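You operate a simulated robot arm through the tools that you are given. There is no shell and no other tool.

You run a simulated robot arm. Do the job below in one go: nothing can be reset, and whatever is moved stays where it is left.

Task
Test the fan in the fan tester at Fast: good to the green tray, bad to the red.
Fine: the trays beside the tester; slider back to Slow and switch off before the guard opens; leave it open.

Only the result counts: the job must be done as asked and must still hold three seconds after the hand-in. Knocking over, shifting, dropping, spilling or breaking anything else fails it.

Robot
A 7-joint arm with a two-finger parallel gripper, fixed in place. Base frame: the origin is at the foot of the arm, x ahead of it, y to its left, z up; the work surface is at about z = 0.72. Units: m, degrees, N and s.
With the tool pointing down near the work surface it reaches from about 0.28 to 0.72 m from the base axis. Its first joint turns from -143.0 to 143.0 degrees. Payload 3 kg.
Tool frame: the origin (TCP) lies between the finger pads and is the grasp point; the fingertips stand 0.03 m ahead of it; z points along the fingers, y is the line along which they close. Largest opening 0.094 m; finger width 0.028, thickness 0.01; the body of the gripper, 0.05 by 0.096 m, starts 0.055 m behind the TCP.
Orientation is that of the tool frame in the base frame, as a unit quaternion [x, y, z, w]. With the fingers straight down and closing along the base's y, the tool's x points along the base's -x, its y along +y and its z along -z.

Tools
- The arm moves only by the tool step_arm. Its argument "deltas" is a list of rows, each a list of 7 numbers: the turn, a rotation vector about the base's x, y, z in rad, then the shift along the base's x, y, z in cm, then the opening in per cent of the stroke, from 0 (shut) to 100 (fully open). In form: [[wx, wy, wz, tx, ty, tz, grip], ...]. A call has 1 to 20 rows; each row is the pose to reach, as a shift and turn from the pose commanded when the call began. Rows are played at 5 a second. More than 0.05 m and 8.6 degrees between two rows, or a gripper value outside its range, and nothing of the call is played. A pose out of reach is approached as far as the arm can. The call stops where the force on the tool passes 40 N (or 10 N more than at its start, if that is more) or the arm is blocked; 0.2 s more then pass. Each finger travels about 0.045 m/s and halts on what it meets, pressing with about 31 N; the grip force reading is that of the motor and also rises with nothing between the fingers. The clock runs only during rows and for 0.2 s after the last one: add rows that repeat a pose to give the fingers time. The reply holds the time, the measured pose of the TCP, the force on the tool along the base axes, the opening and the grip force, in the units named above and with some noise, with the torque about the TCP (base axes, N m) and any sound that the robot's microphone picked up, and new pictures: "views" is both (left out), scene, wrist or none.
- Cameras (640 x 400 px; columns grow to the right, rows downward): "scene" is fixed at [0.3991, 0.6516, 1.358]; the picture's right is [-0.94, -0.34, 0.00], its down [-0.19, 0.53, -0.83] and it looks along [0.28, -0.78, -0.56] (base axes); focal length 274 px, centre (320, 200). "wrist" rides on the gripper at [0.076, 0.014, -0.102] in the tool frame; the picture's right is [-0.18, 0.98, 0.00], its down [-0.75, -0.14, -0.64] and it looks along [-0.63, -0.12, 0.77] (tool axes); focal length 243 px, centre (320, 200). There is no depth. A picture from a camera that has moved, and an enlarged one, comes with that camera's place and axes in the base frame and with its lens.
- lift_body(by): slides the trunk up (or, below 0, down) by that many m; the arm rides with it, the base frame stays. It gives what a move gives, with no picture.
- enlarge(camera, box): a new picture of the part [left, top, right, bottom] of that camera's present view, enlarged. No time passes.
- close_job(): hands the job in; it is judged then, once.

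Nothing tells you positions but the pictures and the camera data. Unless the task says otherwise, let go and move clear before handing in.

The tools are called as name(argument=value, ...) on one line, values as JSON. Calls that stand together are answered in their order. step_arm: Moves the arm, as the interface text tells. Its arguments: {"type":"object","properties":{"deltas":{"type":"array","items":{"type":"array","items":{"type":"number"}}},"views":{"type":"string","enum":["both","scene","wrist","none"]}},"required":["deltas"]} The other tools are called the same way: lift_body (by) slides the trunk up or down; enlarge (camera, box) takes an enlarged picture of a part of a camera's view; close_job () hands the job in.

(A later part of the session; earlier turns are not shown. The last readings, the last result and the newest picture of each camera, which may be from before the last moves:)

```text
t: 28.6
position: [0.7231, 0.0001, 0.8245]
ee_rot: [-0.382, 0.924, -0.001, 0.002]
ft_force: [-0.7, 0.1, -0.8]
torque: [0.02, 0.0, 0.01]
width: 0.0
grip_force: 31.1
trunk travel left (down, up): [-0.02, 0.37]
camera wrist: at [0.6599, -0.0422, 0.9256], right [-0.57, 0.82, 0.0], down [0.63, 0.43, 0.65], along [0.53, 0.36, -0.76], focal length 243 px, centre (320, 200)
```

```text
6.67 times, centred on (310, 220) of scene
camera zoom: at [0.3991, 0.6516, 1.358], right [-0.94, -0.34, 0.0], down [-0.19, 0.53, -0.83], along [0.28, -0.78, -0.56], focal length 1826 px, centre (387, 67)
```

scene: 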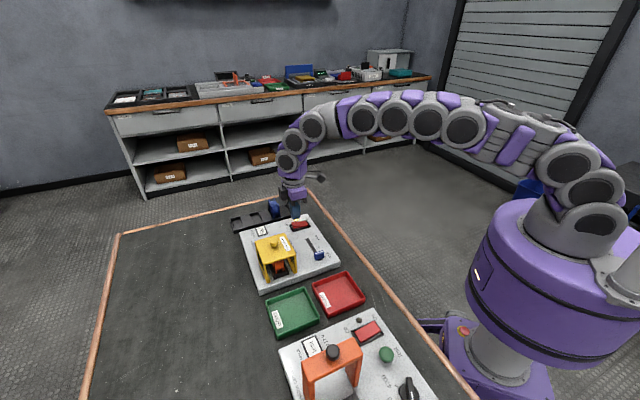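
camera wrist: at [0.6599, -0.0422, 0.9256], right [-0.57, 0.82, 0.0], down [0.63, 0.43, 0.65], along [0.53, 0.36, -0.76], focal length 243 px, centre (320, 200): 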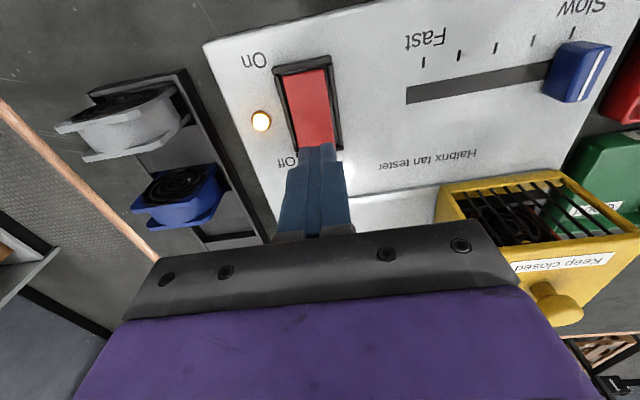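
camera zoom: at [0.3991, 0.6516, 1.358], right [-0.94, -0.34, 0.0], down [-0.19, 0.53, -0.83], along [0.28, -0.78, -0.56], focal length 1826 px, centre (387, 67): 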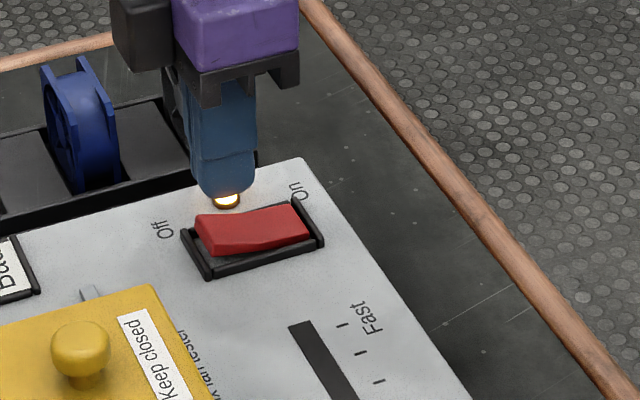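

The tip is about 3 mm short of the best spot, so I'll correct that while pressing the Off end down.

step_arm(deltas=[[0, 0, 0, 0.35, 0.05, -1.2, 0], [0, 0, 0, 0.35, 0.05, -2.0, 0], [0, 0, 0, 0.35, 0.05, -2.4, 0], [0, 0, 0, 0.35, 0.05, -2.7, 0], [0, 0, 0, 0.35, 0.05, -3.0, 0], [0, 0, 0, 0.35, 0.05, -3.3, 0], [0, 0, 0, 0.35, 0.05, -3.6, 0]], views="both")

enlarge(camera="scene", box=[270, 190, 350, 250])

```text
t: 30.2
position: [0.7271, 0.0018, 0.7918]
ee_rot: [-0.383, 0.924, -0.003, 0.005]
ft_force: [-0.9, 1.6, 33.8]
torque: [-0.27, 0.43, 0.36]
width: 0.0
grip_force: 30.3
trunk travel left (down, up): [-0.02, 0.37]
heard: click
camera wrist: at [0.6628, -0.0417, 0.893], right [-0.57, 0.82, -0.01], down [0.62, 0.43, 0.65], along [0.54, 0.36, -0.76], focal length 243 px, centre (320, 200)
```

scene: 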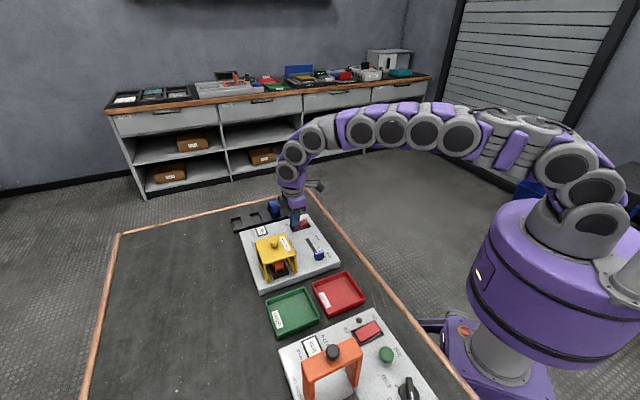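
wrist: 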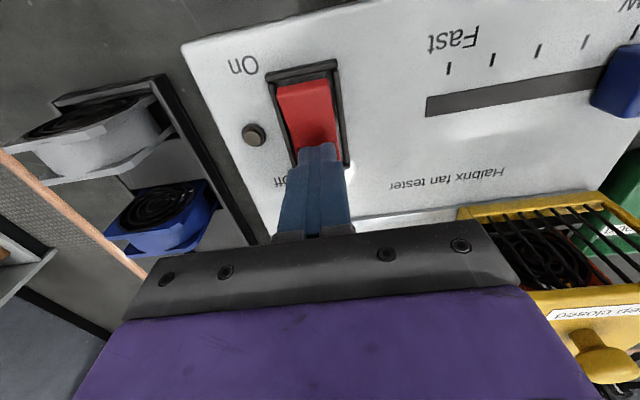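

```text
6.67 times, centred on (310, 220) of scene
camera zoom: at [0.3991, 0.6516, 1.358], right [-0.94, -0.34, 0.0], down [-0.19, 0.53, -0.83], along [0.28, -0.78, -0.56], focal length 1826 px, centre (387, 67)
```

zoom: 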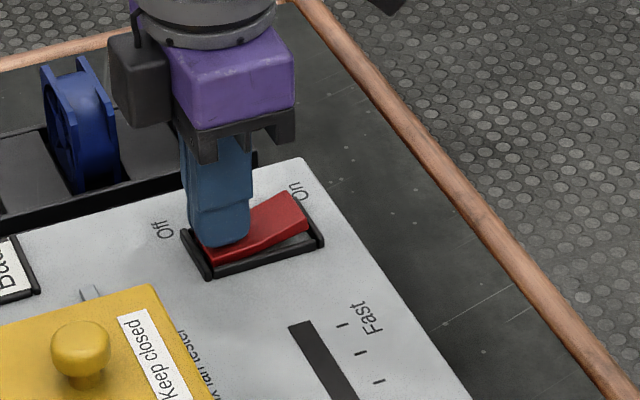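

It clicked and the lamp is dark, so the tester is off with the slider at Slow. I'll rise well clear and move over the guard's yellow knob with the fingers opening.

step_arm(deltas=[[0, 0, 0, 0, 0, 3, 0], [0, 0, 0, 0, 0, 7, 0], [0, 0, 0, 0, 0, 11, 0], [0, 0, 0, 0, 0, 15, 0], [0, 0, 0, -1, 4, 15, 30], [0, 0, 0, -2, 8, 15, 60], [0, 0, 0, -2.5, 12, 15, 60], [0, 0, 0, -2.7, 16, 15, 60], [0, 0, 0, -2.7, 17.8, 15, 60], [0, 0, 0, -2.7, 17.8, 15, 60]], views="both")

enlarge(camera="scene", box=[228, 190, 348, 280])

enlarge(camera="wrist", box=[230, 60, 430, 220])

```text
t: 32.4
position: [0.7029, 0.1793, 0.9376]
ee_rot: [-0.383, 0.924, 0.0, 0.002]
ft_force: [1.0, 0.0, -0.2]
torque: [-0.02, -0.02, 0.02]
width: 0.0564
grip_force: 0.1
trunk travel left (down, up): [-0.02, 0.37]
camera wrist: at [0.6379, 0.1366, 1.0399], right [-0.56, 0.83, 0.0], down [0.63, 0.43, 0.65], along [0.53, 0.36, -0.76], focal length 243 px, centre (320, 200)
```

scene: 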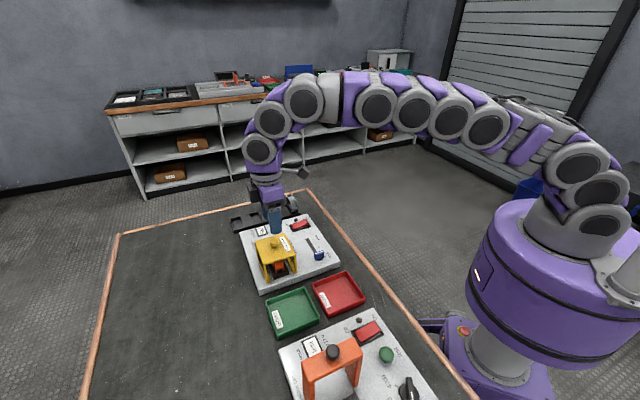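
wrist: 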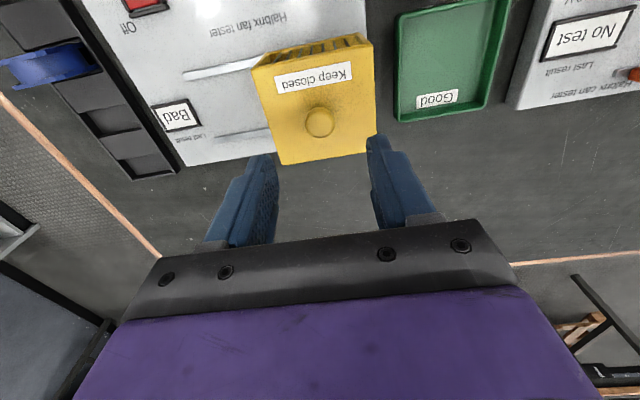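

```text
4.44 times, centred on (288, 235) of scene
camera zoom: at [0.3991, 0.6516, 1.358], right [-0.94, -0.34, 0.0], down [-0.19, 0.53, -0.83], along [0.28, -0.78, -0.56], focal length 1217 px, centre (462, 44)
```

zoom: 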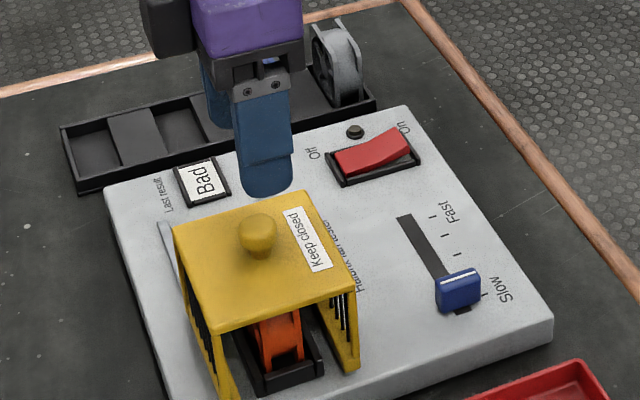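

```text
2.50 times, centred on (330, 140) of wrist
camera zoom: at [0.6379, 0.1366, 1.0399], right [-0.56, 0.83, 0.0], down [0.63, 0.43, 0.65], along [0.53, 0.36, -0.76], focal length 606 px, centre (295, 350)
```

zoom: 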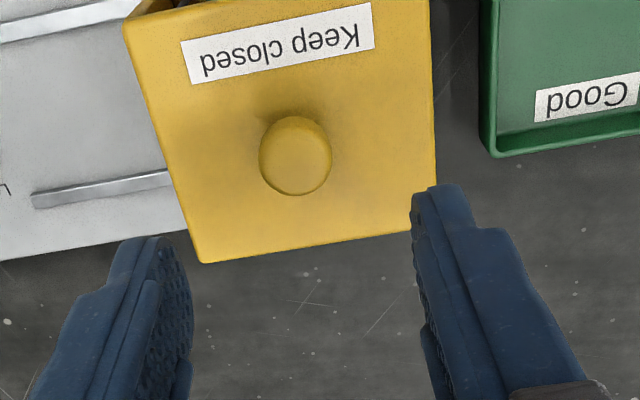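

The knob is at about (0.701, 0.180) with its ball centred near z ≈ 0.85, and the guard's top is at about z ≈ 0.827. I'll lower the open fingers around the knob, staying above the guard's top.

step_arm(deltas=[[0, 0, 0, -0.15, 0, -2, 60], [0, 0, 0, -0.15, 0, -4, 55], [0, 0, 0, -0.15, 0, -5.5, 50], [0, 0, 0, -0.15, 0, -6.6, 50], [0, 0, 0, -0.15, 0, -6.6, 50]], views="both")

enlarge(camera="scene", box=[238, 200, 318, 260])

```text
t: 33.6
position: [0.7005, 0.1787, 0.8716]
ee_rot: [-0.383, 0.924, 0.0, 0.003]
ft_force: [-0.6, -0.2, 0.3]
torque: [0.01, -0.01, 0.03]
width: 0.0472
grip_force: 0.0
trunk travel left (down, up): [-0.02, 0.37]
camera wrist: at [0.6362, 0.136, 0.9731], right [-0.57, 0.82, 0.0], down [0.63, 0.43, 0.65], along [0.53, 0.36, -0.76], focal length 243 px, centre (320, 200)
```

scene: 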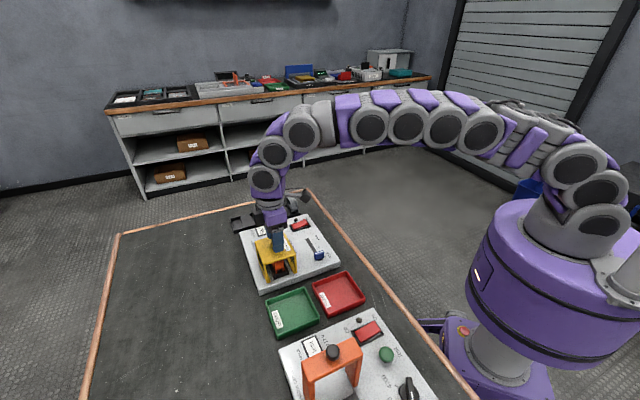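
wrist: 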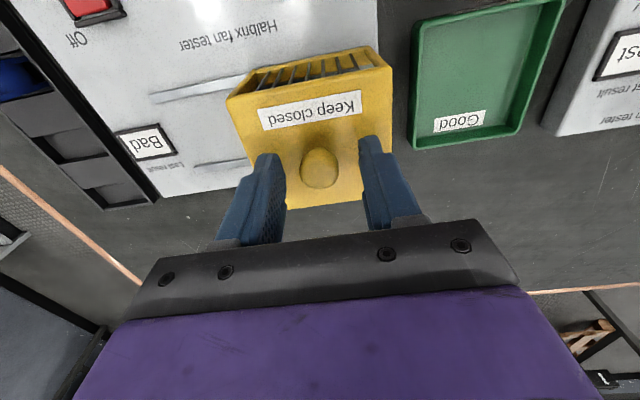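

```text
6.67 times, centred on (278, 230) of scene
camera zoom: at [0.3991, 0.6516, 1.358], right [-0.94, -0.34, 0.0], down [-0.19, 0.53, -0.83], along [0.28, -0.78, -0.56], focal length 1826 px, centre (600, 0)
```

zoom: 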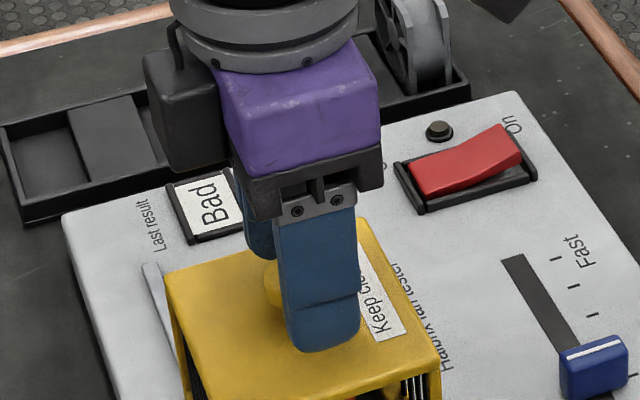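

The knob sits between the fingers. Next I'll close on it gently.

step_arm(deltas=[[0, 0, 0, 0, 0, -0.2, 35], [0, 0, 0, 0, 0, -0.2, 20], [0, 0, 0, 0, 0, -0.2, 10], [0, 0, 0, 0, 0, -0.2, 10], [0, 0, 0, 0, 0, -0.2, 10]], views="wrist")

```text
t: 34.8
position: [0.701, 0.1776, 0.8693]
ee_rot: [-0.383, 0.924, -0.001, 0.001]
ft_force: [8.0, -3.9, -2.3]
torque: [0.22, -0.35, -0.05]
width: 0.0238
grip_force: 44.8
trunk travel left (down, up): [-0.02, 0.37]
camera wrist: at [0.6371, 0.1355, 0.9711], right [-0.56, 0.83, 0.0], down [0.63, 0.43, 0.65], along [0.53, 0.36, -0.76], focal length 243 px, centre (320, 200)
```

wrist: 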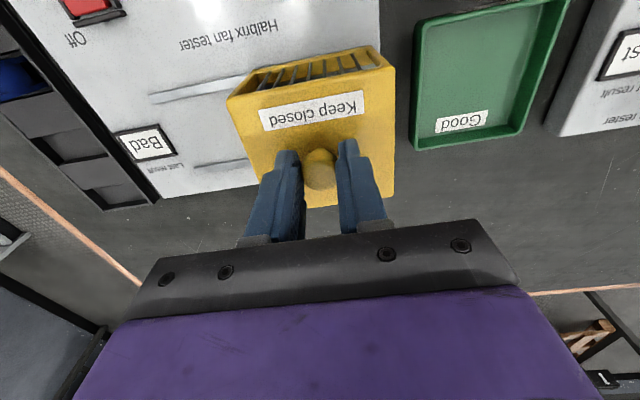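

The fingers grip the knob at 24 mm width. I'll slide the guard a first 3 cm along its rails and check it.

step_arm(deltas=[[0, 0, 0, 0.4, -0.4, 0, 10], [0, 0, 0, 0.9, -0.9, 0, 10], [0, 0, 0, 1.5, -1.5, 0, 10], [0, 0, 0, 2.1, -2.1, 0, 10], [0, 0, 0, 2.1, -2.1, 0, 10]], views="both")

```text
t: 36.0
position: [0.7209, 0.1586, 0.8691]
ee_rot: [-0.383, 0.924, -0.001, 0.003]
ft_force: [2.8, -0.3, 1.2]
torque: [0.21, -0.22, -0.05]
width: 0.0237
grip_force: 45.2
trunk travel left (down, up): [-0.02, 0.37]
camera wrist: at [0.657, 0.1154, 0.9709], right [-0.56, 0.83, 0.0], down [0.63, 0.43, 0.65], along [0.53, 0.36, -0.76], focal length 243 px, centre (320, 200)
```

scene: 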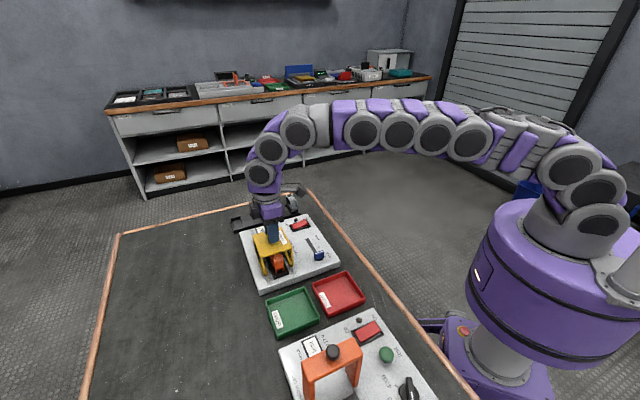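
wrist: 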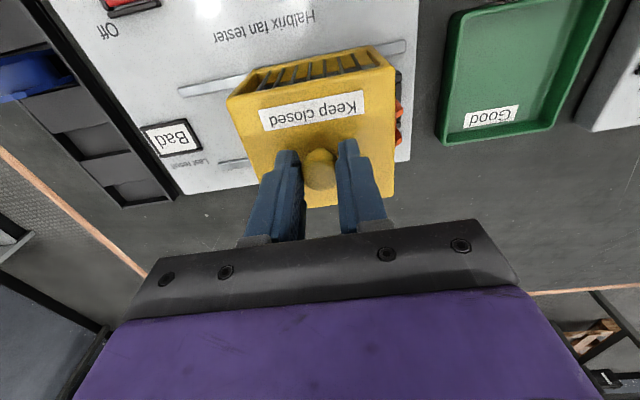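

The guard slides easily and the fan is coming into view. I'll carry on towards the end of the rails in small steps.

step_arm(deltas=[[0, 0, 0, 0.5, -0.5, 0, 10], [0, 0, 0, 1.1, -1.1, 0, 10], [0, 0, 0, 1.7, -1.7, 0, 10], [0, 0, 0, 2.3, -2.3, 0, 10], [0, 0, 0, 2.9, -2.9, 0, 10], [0, 0, 0, 3.4, -3.4, 0, 10], [0, 0, 0, 3.8, -3.8, 0, 10], [0, 0, 0, 3.8, -3.8, 0, 10]], views="both")

enlarge(camera="scene", box=[228, 200, 348, 290])

```text
t: 37.8
position: [0.7546, 0.1245, 0.8692]
ee_rot: [-0.382, 0.924, -0.001, 0.004]
ft_force: [9.2, 7.1, 10.7]
torque: [0.35, -0.54, -0.12]
width: 0.0237
grip_force: 44.8
out of reach, approached as far as the arm can: row 7, 8
trunk travel left (down, up): [-0.02, 0.37]
camera wrist: at [0.6898, 0.0823, 0.9708], right [-0.57, 0.82, 0.0], down [0.63, 0.43, 0.65], along [0.53, 0.36, -0.76], focal length 243 px, centre (320, 200)
```

scene: 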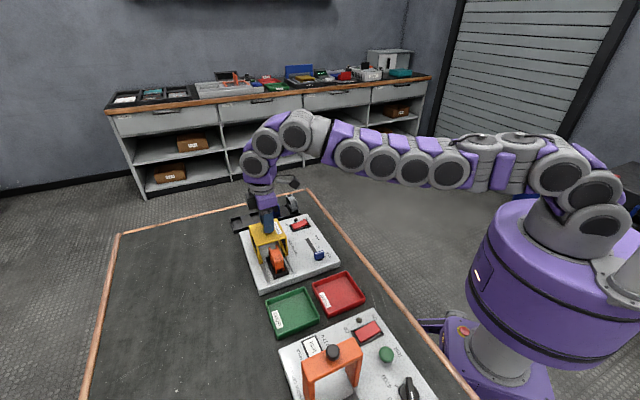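
wrist: 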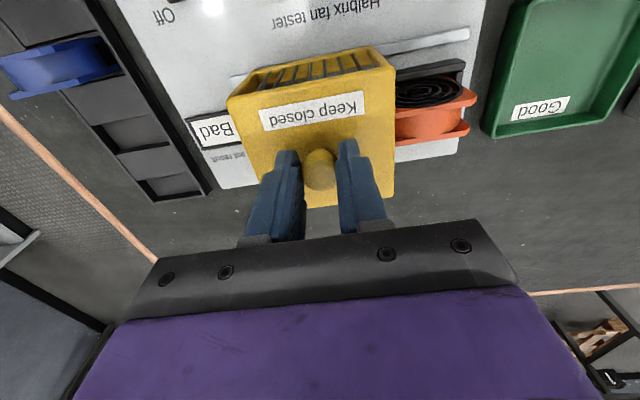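

```text
4.44 times, centred on (288, 245) of scene
camera zoom: at [0.3991, 0.6516, 1.358], right [-0.94, -0.34, 0.0], down [-0.19, 0.53, -0.83], along [0.28, -0.78, -0.56], focal length 1217 px, centre (462, 0)
```

zoom: 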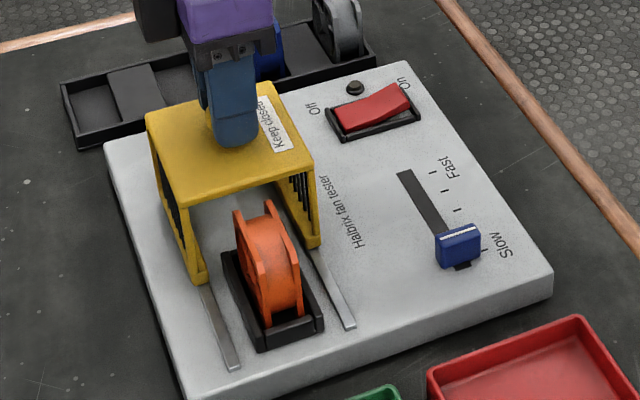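

The arm is at full stretch with the guard about 7.5 cm open, and a bit of rail remains. I'll tilt the tool about the finger-closing axis while it still pivots on the knob. That brings the wrist back and gains reach.

step_arm(deltas=[[0.05, -0.05, 0, -0.1, -0.1, 0, 10], [0.1, -0.1, 0, -0.18, -0.18, -0.02, 10], [0.15, -0.15, 0, -0.28, -0.28, -0.05, 10], [0.2, -0.2, 0, -0.38, -0.38, -0.08, 10], [0.25, -0.25, 0, -0.48, -0.48, -0.12, 10], [0.25, -0.25, 0, -0.48, -0.48, -0.12, 10]], views="both")

```text
t: 39.2
position: [0.7477, 0.1203, 0.8645]
ee_rot: [-0.377, 0.909, 0.067, 0.163]
ft_force: [7.1, 7.6, -8.9]
torque: [0.1, -0.05, 0.32]
width: 0.0238
grip_force: 44.9
trunk travel left (down, up): [-0.02, 0.37]
camera wrist: at [0.6618, 0.0549, 0.9341], right [-0.57, 0.82, 0.06], down [0.44, 0.24, 0.86], along [0.69, 0.52, -0.5], focal length 243 px, centre (320, 200)
```

scene: 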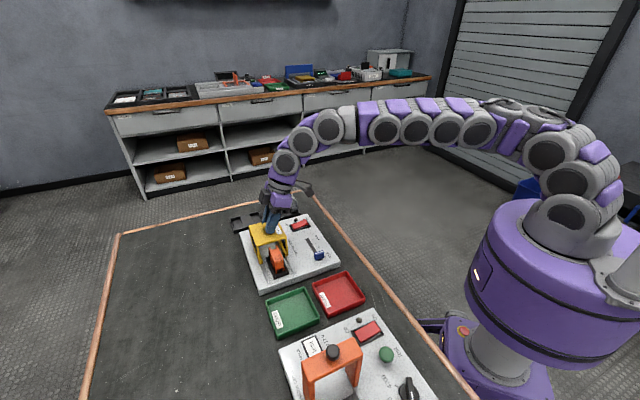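
wrist: 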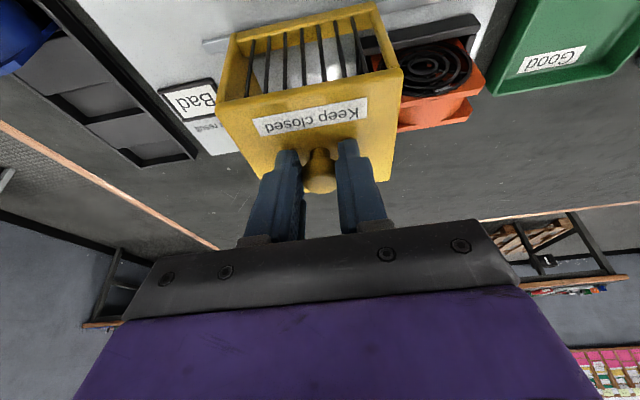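

The tilt worked and the arm has slack again. Next I'll slide the guard on to its end stop.

step_arm(deltas=[[0, 0, 0, 0.4, -0.4, 0, 10], [0, 0, 0, 0.8, -0.8, 0, 10], [0, 0, 0, 1.2, -1.2, 0, 10], [0, 0, 0, 1.5, -1.5, 0, 10], [0, 0, 0, 1.8, -1.8, 0, 10], [0, 0, 0, 1.8, -1.8, 0, 10]], views="both")

enlarge(camera="scene", box=[228, 200, 348, 290])

```text
t: 40.6
position: [0.764, 0.1037, 0.8646]
ee_rot: [-0.378, 0.909, 0.067, 0.162]
ft_force: [-12.7, 6.6, -19.1]
torque: [0.3, 0.21, 0.14]
width: 0.0239
grip_force: 44.7
trunk travel left (down, up): [-0.02, 0.37]
camera wrist: at [0.6789, 0.0379, 0.9343], right [-0.57, 0.82, 0.06], down [0.44, 0.24, 0.86], along [0.69, 0.52, -0.5], focal length 243 px, centre (320, 200)
```

scene: 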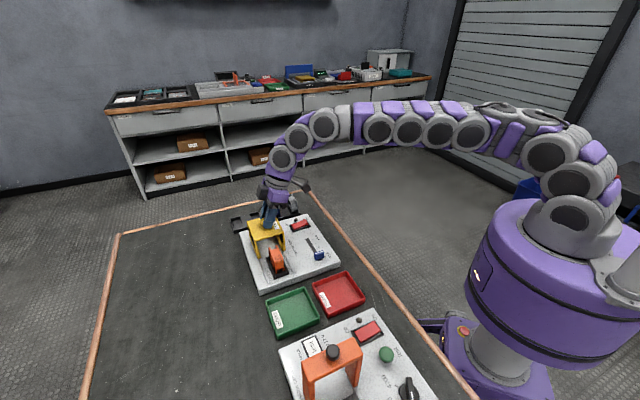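
wrist: 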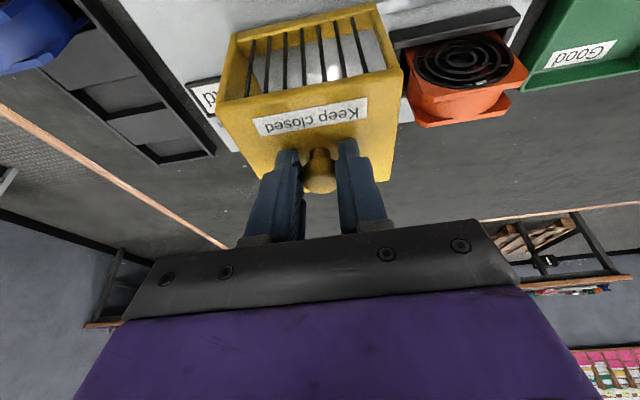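

```text
4.44 times, centred on (288, 245) of scene
camera zoom: at [0.3991, 0.6516, 1.358], right [-0.94, -0.34, 0.0], down [-0.19, 0.53, -0.83], along [0.28, -0.78, -0.56], focal length 1217 px, centre (462, 0)
```

zoom: 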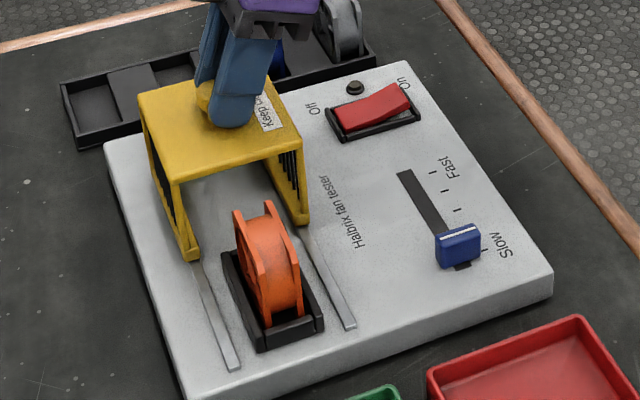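

The guard has moved about 9.7 cm and is against its stop. I'll let go of the knob, back off along the tool axis, and turn upright again to look at the fan.

step_arm(deltas=[[0, 0, 0, 0, 0, 0, 20], [0, 0, 0, 0, 0, 0, 40], [0, 0, 0, 0, 0, 0, 60], [0, 0, 0, 0, 0, 0, 60], [0, 0, 0, -0.7, -0.7, 2.7, 60], [0, 0, 0, -1.47, -1.47, 5.6, 60], [0, 0, 0, -2.2, -2.2, 8.4, 60], [0, 0, 0, -3.2, -3.2, 11, 60]], views="scene")

enlarge(camera="scene", box=[228, 200, 348, 290])

```text
t: 42.4
position: [0.7326, 0.0688, 0.977]
ee_rot: [-0.377, 0.909, 0.067, 0.163]
ft_force: [1.0, 0.6, 0.2]
torque: [-0.01, 0.03, 0.0]
width: 0.0567
grip_force: 0.0
trunk travel left (down, up): [-0.02, 0.37]
```

scene: 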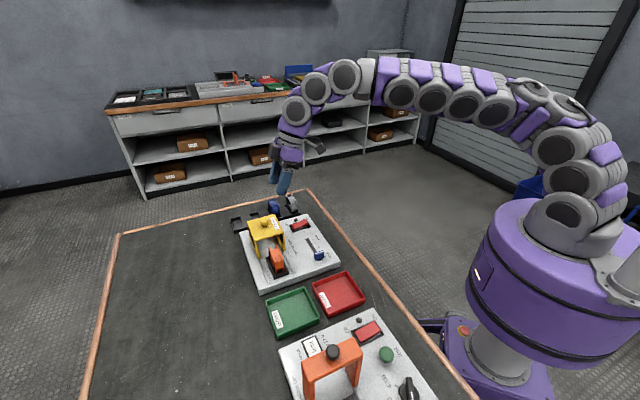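

```text
4.44 times, centred on (288, 245) of scene
camera zoom: at [0.3991, 0.6516, 1.358], right [-0.94, -0.34, 0.0], down [-0.19, 0.53, -0.83], along [0.28, -0.78, -0.56], focal length 1217 px, centre (462, 0)
```

zoom: 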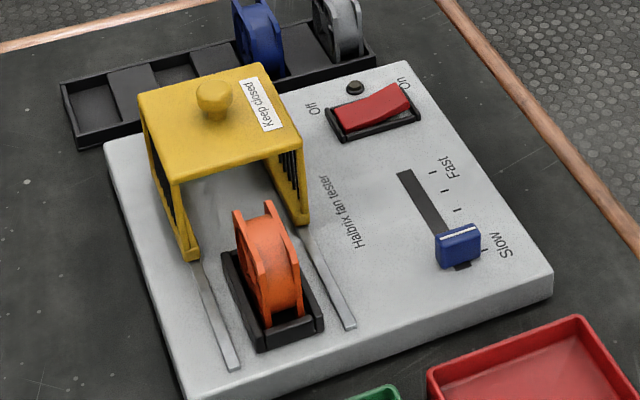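

The guard stays open on its own. The fan stands upright in a black socket at about (0.70, 0.18), with its thickness along the +x/+y diagonal. Next I'll un-tilt the tool and pull back over the board.

step_arm(deltas=[[-0.08, 0.08, 0, -2, 1, 1, 60], [-0.16, 0.16, 0, -4, 2, 1.5, 60], [-0.25, 0.25, 0, -6, 4, 1.5, 60], [-0.25, 0.25, 0, -7.5, 6.5, 1.5, 60], [-0.25, 0.25, 0, -7.5, 6.5, 1.5, 60]], views="none")

step_arm(deltas=[[0, 0, -0.142, 0, 0, 0, 60], [0, 0, -0.285, 0, 0, 0, 60], [0, 0, -0.428, 0, 0, 0, 60], [0, 0, -0.571, 0, 0, 0, 60], [0, 0, -0.714, 0, 0, 0, 60], [0, 0, -0.857, 0, 0, 0, 60], [0, 0, -1.0, 0, 0, 0, 60], [0, 0, -1.142, 0, 0, 0, 60], [0, 0, -1.285, 0, 0, 0, 60], [0, 0, -1.428, 0, 0, 0, 60], [0, 0, -1.5708, 0, 0, 0, 60], [0, 0, -1.5708, 0, 0, 0, 60]], views="both")

```text
t: 43.6
position: [0.6595, 0.1354, 0.9916]
ee_rot: [-0.383, 0.924, 0.0, 0.002]
ft_force: [0.5, 0.6, 0.1]
torque: [-0.04, 0.0, -0.01]
width: 0.0563
grip_force: 0.0
trunk travel left (down, up): [-0.02, 0.37]
```

```text
t: 46.2
position: [0.6582, 0.1358, 0.9923]
ee_rot: [0.384, 0.923, -0.003, 0.002]
ft_force: [0.3, -0.1, -0.2]
torque: [-0.03, 0.02, -0.01]
width: 0.0563
grip_force: 0.1
trunk travel left (down, up): [-0.02, 0.37]
camera wrist: at [0.6154, 0.2008, 1.0935], right [0.83, 0.56, 0.0], down [0.43, -0.63, 0.65], along [0.36, -0.53, -0.76], focal length 243 px, centre (320, 200)
```

scene: 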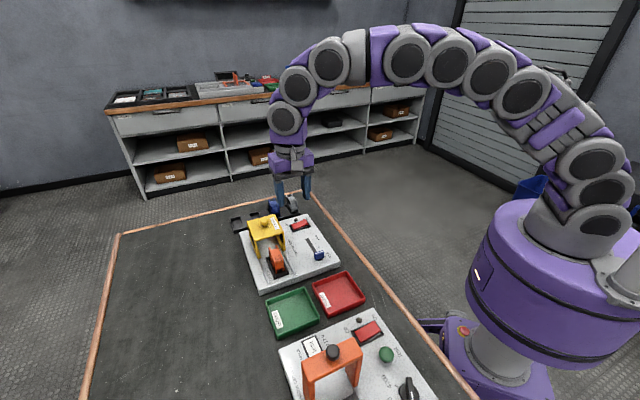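
wrist: 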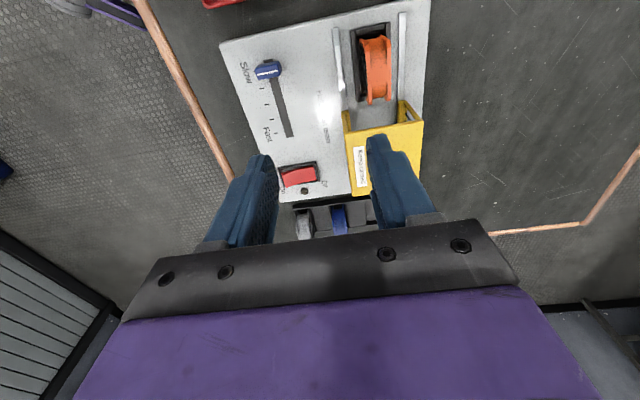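

The fingers now close along the fan's thickness, and the fan is in view. I'll enlarge to measure it.

enlarge(camera="wrist", box=[320, 0, 440, 130])

enlarge(camera="scene", box=[245, 230, 305, 280])

```text
3.08 times, centred on (380, 65) of wrist
camera zoom: at [0.6154, 0.2008, 1.0935], right [0.83, 0.56, 0.0], down [0.43, -0.63, 0.65], along [0.36, -0.53, -0.76], focal length 746 px, centre (135, 615)
```

zoom: 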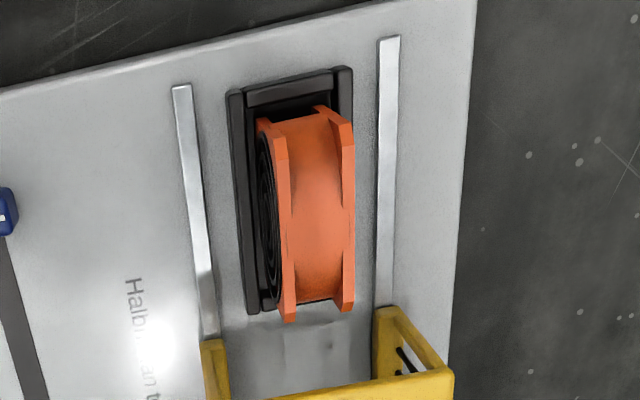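

```text
8.00 times, centred on (275, 255) of scene
camera zoom: at [0.3991, 0.6516, 1.358], right [-0.94, -0.34, 0.0], down [-0.19, 0.53, -0.83], along [0.28, -0.78, -0.56], focal length 2191 px, centre (680, -240)
```

zoom: 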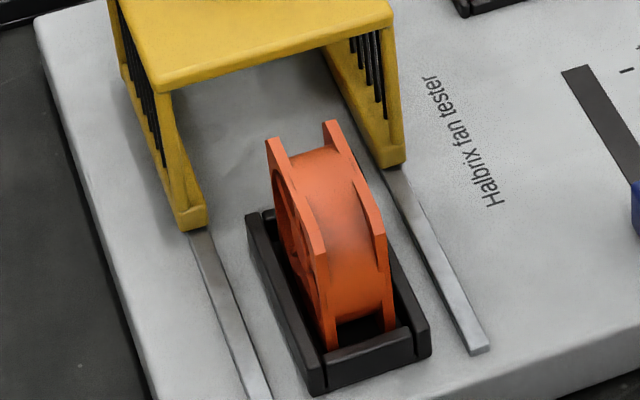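

The fan is about 58 mm square and 26 mm thick, centred at about (0.699, 0.186) with its top at z ≈ 0.816. Next I'll move above it and lower to just over its top.

step_arm(deltas=[[0, 0, 0, 2, 2.5, -2, 60], [0, 0, 0, 4.1, 5.0, -5, 60], [0, 0, 0, 4.1, 5.0, -9, 60], [0, 0, 0, 4.1, 5.0, -12, 60], [0, 0, 0, 4.1, 5.0, -12, 60]], views="both")

enlarge(camera="wrist", box=[240, 60, 400, 220])

enlarge(camera="scene", box=[235, 210, 315, 280])

```text
t: 47.4
position: [0.699, 0.1852, 0.8738]
ee_rot: [0.383, 0.924, -0.003, 0.002]
ft_force: [0.5, -0.7, 0.5]
torque: [0.0, 0.01, 0.0]
width: 0.0564
grip_force: 0.0
trunk travel left (down, up): [-0.02, 0.37]
camera wrist: at [0.6552, 0.251, 0.9743], right [0.82, 0.57, 0.0], down [0.43, -0.63, 0.65], along [0.36, -0.53, -0.76], focal length 243 px, centre (320, 200)
```

scene: 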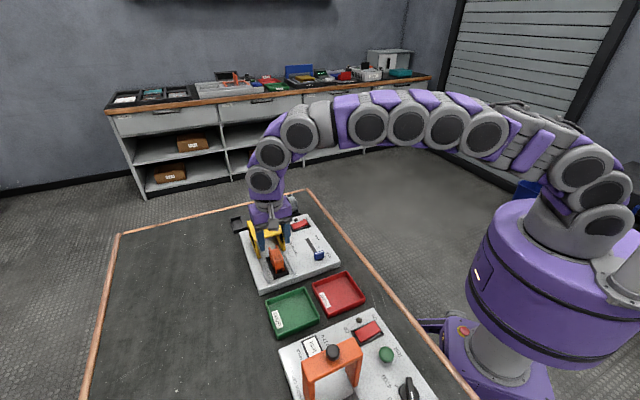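
wrist: 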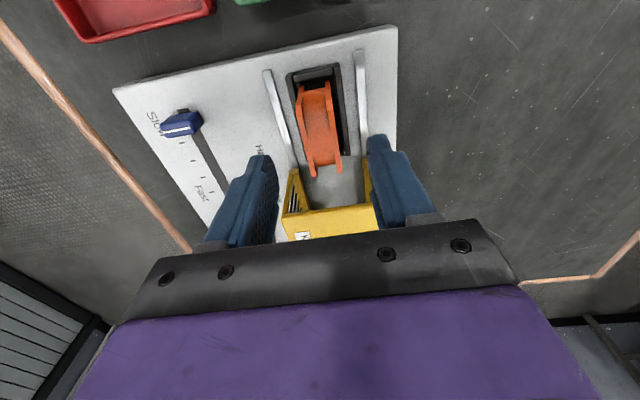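

```text
2.50 times, centred on (320, 140) of wrist
camera zoom: at [0.6552, 0.251, 0.9743], right [0.82, 0.57, 0.0], down [0.43, -0.63, 0.65], along [0.36, -0.53, -0.76], focal length 606 px, centre (320, 350)
```

zoom: 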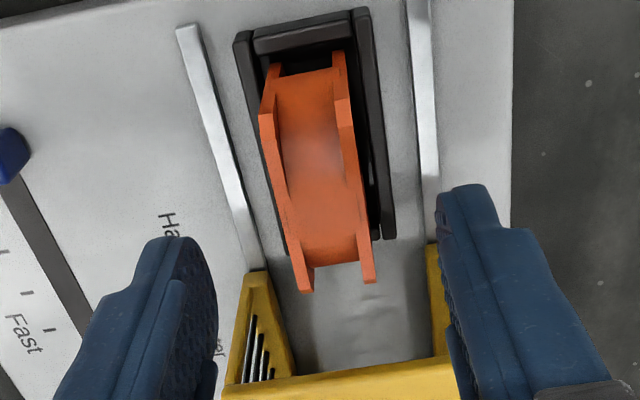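

```text
5.71 times, centred on (275, 245) of scene
camera zoom: at [0.3991, 0.6516, 1.358], right [-0.94, -0.34, 0.0], down [-0.19, 0.53, -0.83], along [0.28, -0.78, -0.56], focal length 1565 px, centre (577, -57)
```

zoom: 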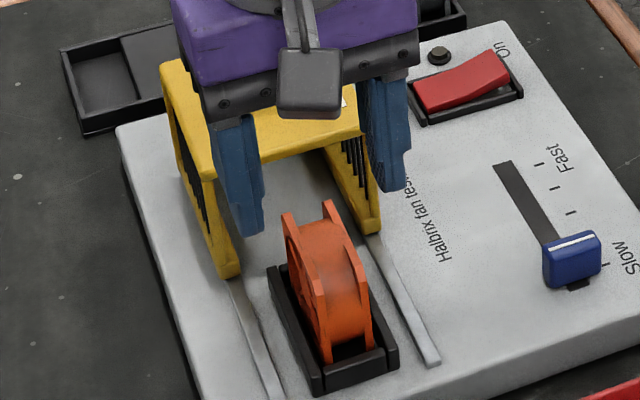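

The fan's top is exactly centred under the gripper. I'll lower so the tips end at about z ≈ 0.777, just above the socket's walls.

step_arm(deltas=[[0, 0, 0, 0, 0, -2, 60], [0, 0, 0, 0, 0, -4, 60], [0, 0, 0, 0, 0, -5.5, 60], [0, 0, 0, 0, 0, -6.6, 60], [0, 0, 0, 0, 0, -6.6, 60]], views="both")

enlarge(camera="scene", box=[235, 210, 315, 280])

enlarge(camera="wrist", box=[240, 80, 400, 240])

```text
t: 48.6
position: [0.7007, 0.1867, 0.8061]
ee_rot: [0.382, 0.924, -0.002, 0.002]
ft_force: [0.0, 0.0, -0.5]
torque: [-0.05, -0.01, -0.01]
width: 0.0564
grip_force: 0.1
trunk travel left (down, up): [-0.02, 0.37]
camera wrist: at [0.6563, 0.2513, 0.9075], right [0.83, 0.56, 0.0], down [0.43, -0.63, 0.65], along [0.36, -0.53, -0.76], focal length 243 px, centre (320, 200)
```

scene: 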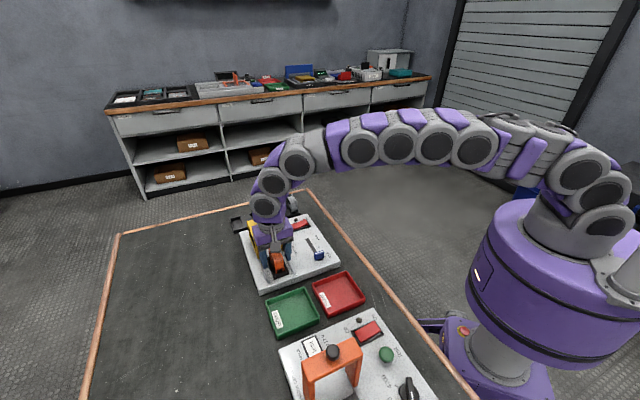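
wrist: 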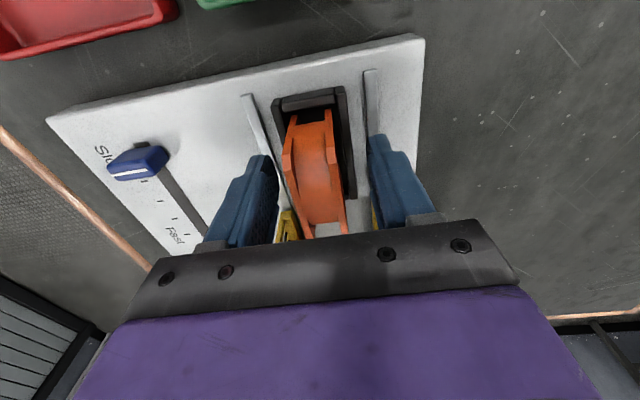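

```text
5.71 times, centred on (275, 245) of scene
camera zoom: at [0.3991, 0.6516, 1.358], right [-0.94, -0.34, 0.0], down [-0.19, 0.53, -0.83], along [0.28, -0.78, -0.56], focal length 1565 px, centre (577, -57)
```

zoom: 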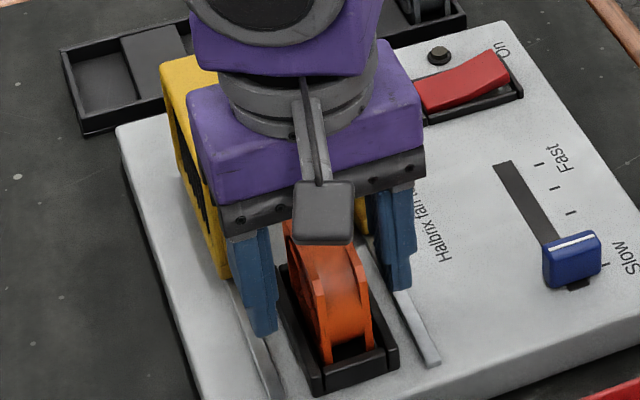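

```text
2.50 times, centred on (320, 160) of wrist
camera zoom: at [0.6563, 0.2513, 0.9075], right [0.83, 0.56, 0.0], down [0.43, -0.63, 0.65], along [0.36, -0.53, -0.76], focal length 606 px, centre (320, 300)
```

zoom: 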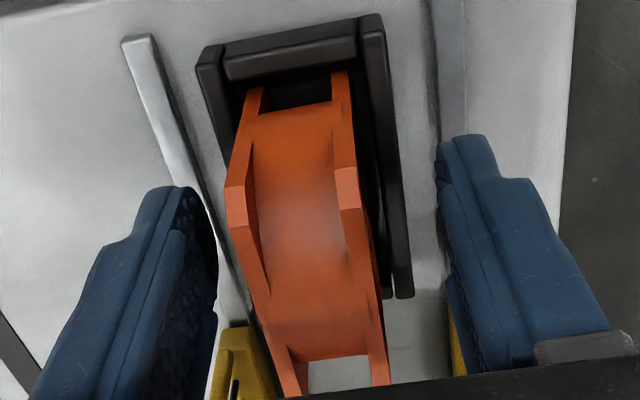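

The fan is between the fingers, clear of the guard and socket. Next I'll close on it.

step_arm(deltas=[[0, 0, 0, 0, 0, 0, 45], [0, 0, 0, 0, 0, 0, 30], [0, 0, 0, 0, 0, 0, 15], [0, 0, 0, 0, 0, 0, 10], [0, 0, 0, 0, 0, 0, 10], [0, 0, 0, 0, 0, 0, 10]], views="both")

enlarge(camera="wrist", box=[240, 80, 400, 240])

```text
t: 50.0
position: [0.7001, 0.1858, 0.8052]
ee_rot: [0.382, 0.924, -0.003, 0.001]
ft_force: [0.0, 0.0, 0.1]
torque: [-0.03, 0.01, -0.04]
width: 0.0285
grip_force: 31.2
trunk travel left (down, up): [-0.02, 0.37]
camera wrist: at [0.6562, 0.2512, 0.9075], right [0.82, 0.57, 0.0], down [0.43, -0.63, 0.65], along [0.36, -0.53, -0.76], focal length 243 px, centre (320, 200)
```

scene: 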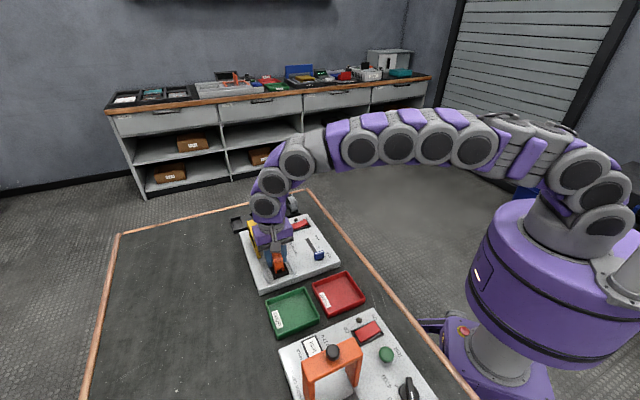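
wrist: 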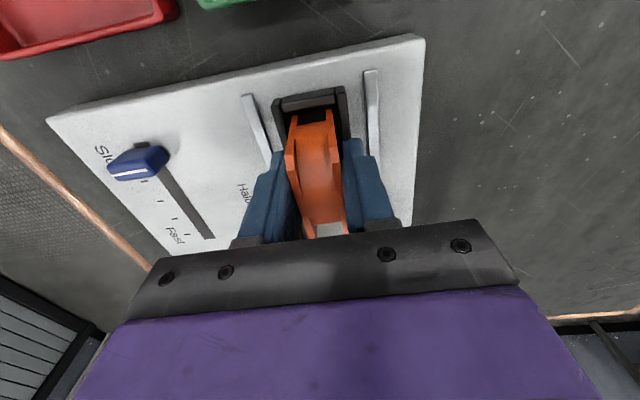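

```text
2.50 times, centred on (320, 160) of wrist
camera zoom: at [0.6562, 0.2512, 0.9075], right [0.82, 0.57, 0.0], down [0.43, -0.63, 0.65], along [0.36, -0.53, -0.76], focal length 606 px, centre (320, 300)
```

zoom: 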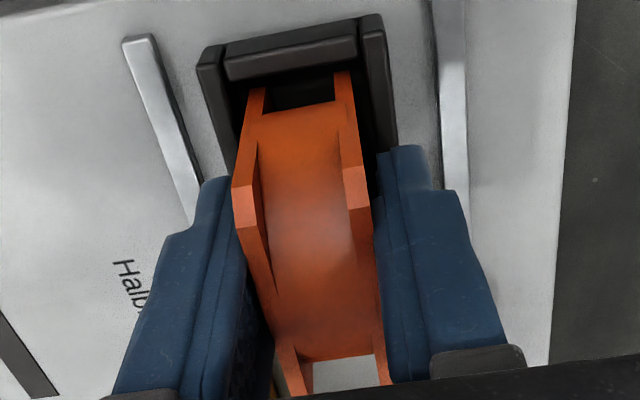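

The fan is gripped at 28.5 mm. Next I'll lift it straight out of the socket.

step_arm(deltas=[[0, 0, 0, 0, 0, 0.6, 10], [0, 0, 0, 0, 0, 1.4, 10], [0, 0, 0, 0, 0, 2.4, 10], [0, 0, 0, 0, 0, 4, 10], [0, 0, 0, 0, 0, 6, 10], [0, 0, 0, 0, 0, 8, 10], [0, 0, 0, 0, 0, 10, 10], [0, 0, 0, 0, 0, 10, 10]], views="both")

enlarge(camera="scene", box=[228, 190, 348, 290])

```text
t: 51.8
position: [0.6997, 0.1845, 0.9075]
ee_rot: [0.383, 0.924, -0.002, 0.001]
ft_force: [0.7, -0.3, -1.1]
torque: [-0.03, 0.02, 0.02]
width: 0.0289
grip_force: 30.8
trunk travel left (down, up): [-0.02, 0.37]
camera wrist: at [0.6561, 0.2505, 1.009], right [0.82, 0.57, 0.0], down [0.43, -0.63, 0.65], along [0.36, -0.53, -0.76], focal length 243 px, centre (320, 200)
```

scene: 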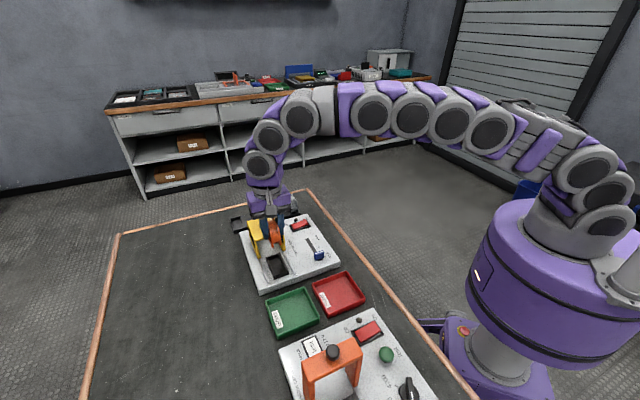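
wrist: 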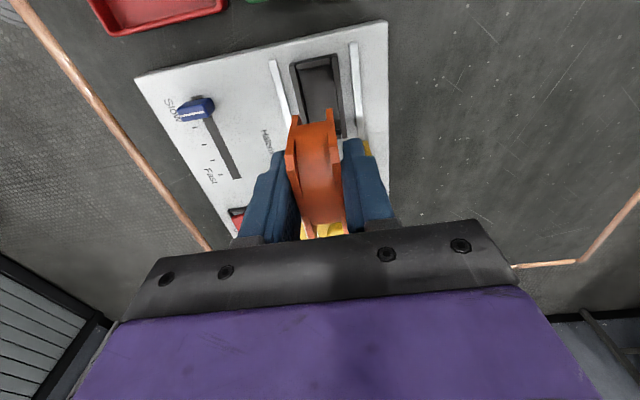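

```text
4.00 times, centred on (288, 240) of scene
camera zoom: at [0.3991, 0.6516, 1.358], right [-0.94, -0.34, 0.0], down [-0.19, 0.53, -0.83], along [0.28, -0.78, -0.56], focal length 1095 px, centre (448, 40)
```

zoom: 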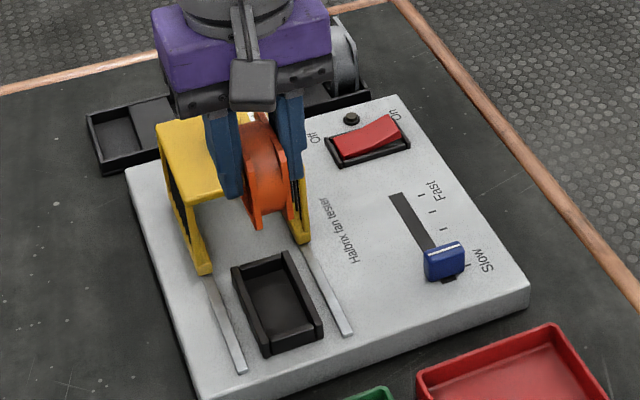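

The fan is lifted clear and the socket is empty. The red tray's centre is at about (0.514, 0.193). I'll carry the fan there at safe height.

step_arm(deltas=[[0, 0, 0, -3, 0.1, 0.5, 10], [0, 0, 0, -6.5, 0.3, 0.5, 10], [0, 0, 0, -10, 0.4, 0.5, 10], [0, 0, 0, -13.5, 0.6, 0.5, 10], [0, 0, 0, -16.5, 0.7, 0.5, 10], [0, 0, 0, -18.5, 0.8, 0, 10], [0, 0, 0, -18.5, 0.8, -3, 10], [0, 0, 0, -18.5, 0.8, -5, 10], [0, 0, 0, -18.5, 0.8, -5, 10]], views="both")

enlarge(camera="scene", box=[258, 220, 388, 340])

```text
t: 53.8
position: [0.5152, 0.1925, 0.8557]
ee_rot: [0.383, 0.924, -0.002, 0.002]
ft_force: [-0.4, -0.4, -0.7]
torque: [0.0, -0.02, -0.04]
width: 0.0287
grip_force: 31.4
trunk travel left (down, up): [-0.02, 0.37]
camera wrist: at [0.4715, 0.2578, 0.9573], right [0.82, 0.57, 0.0], down [0.43, -0.63, 0.65], along [0.36, -0.53, -0.76], focal length 243 px, centre (320, 200)
```

scene: 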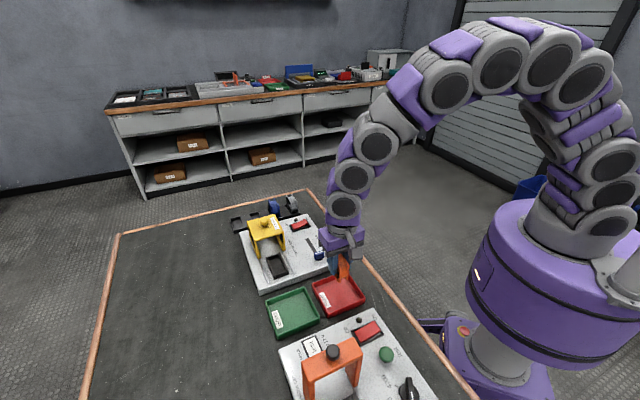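
wrist: 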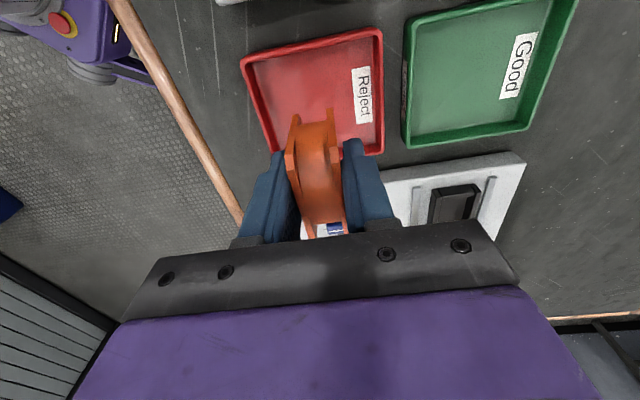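

```text
3.33 times, centred on (323, 280) of scene
camera zoom: at [0.3991, 0.6516, 1.358], right [-0.94, -0.34, 0.0], down [-0.19, 0.53, -0.83], along [0.28, -0.78, -0.56], focal length 913 px, centre (310, -67)
```

zoom: 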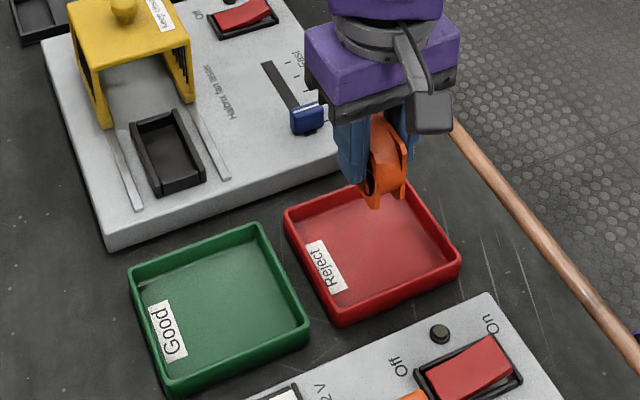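

The fan hangs centred over the red tray, and both cameras agree on the tray's centre. I'll lower it to just above the tray floor.

step_arm(deltas=[[0, 0, 0, 0, 0.1, -2.5, 10], [0, 0, 0, 0, 0.1, -5, 10], [0, 0, 0, 0, 0.1, -6.8, 10], [0, 0, 0, 0, 0.1, -7.5, 10], [0, 0, 0, 0, 0.1, -7.5, 10]], views="both")

enlarge(camera="scene", box=[298, 240, 378, 320])

```text
t: 55.0
position: [0.5145, 0.1939, 0.7805]
ee_rot: [0.383, 0.924, -0.002, 0.003]
ft_force: [-0.2, -0.1, -0.3]
torque: [0.02, -0.03, -0.01]
width: 0.0286
grip_force: 30.9
trunk travel left (down, up): [-0.02, 0.37]
camera wrist: at [0.4703, 0.2587, 0.8825], right [0.82, 0.57, 0.0], down [0.43, -0.63, 0.65], along [0.36, -0.53, -0.76], focal length 243 px, centre (320, 200)
```

scene: 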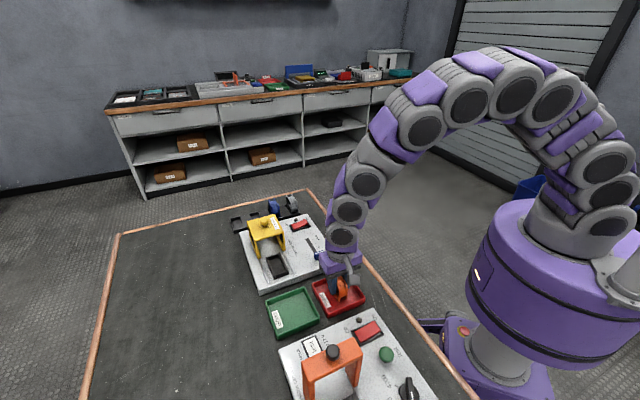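
wrist: 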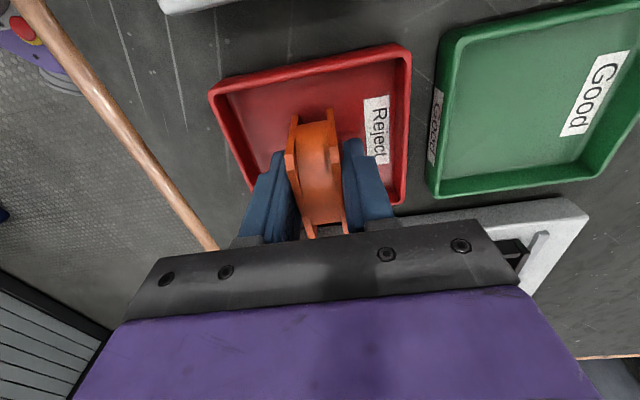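

```text
5.00 times, centred on (338, 280) of scene
camera zoom: at [0.3991, 0.6516, 1.358], right [-0.94, -0.34, 0.0], down [-0.19, 0.53, -0.83], along [0.28, -0.78, -0.56], focal length 1369 px, centre (230, -200)
```

zoom: 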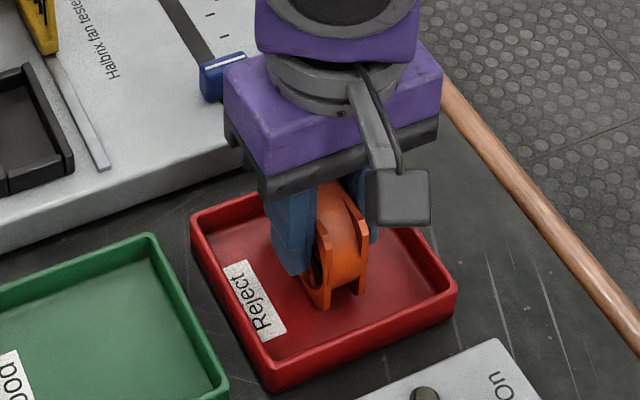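

The fan is a few millimetres above the tray's floor. I'll lower in small steps until it touches.

step_arm(deltas=[[0, 0, 0, 0, 0, -0.2, 10], [0, 0, 0, 0, 0, -0.4, 10], [0, 0, 0, 0, 0, -0.5, 10], [0, 0, 0, 0, 0, -0.5, 10]], views="none")

```text
t: 56.0
position: [0.5135, 0.1943, 0.7759]
ee_rot: [0.383, 0.924, -0.001, 0.002]
ft_force: [-4.6, 2.3, 22.6]
torque: [0.14, 0.03, -0.01]
width: 0.0285
grip_force: 31.0
trunk travel left (down, up): [-0.02, 0.37]
```

The fan has touched down at about 22 N. I'll ease up slightly to unload it, then open the fingers.

step_arm(deltas=[[0, 0, 0, 0, 0, 0.2, 10], [0, 0, 0, 0, 0, 0.2, 10]], views="none")

```text
t: 56.6
position: [0.5148, 0.1929, 0.7776]
ee_rot: [0.383, 0.924, -0.004, 0.002]
ft_force: [-2.0, 1.1, 6.3]
torque: [0.04, -0.08, 0.02]
width: 0.0287
grip_force: 30.9
trunk travel left (down, up): [-0.02, 0.37]
```

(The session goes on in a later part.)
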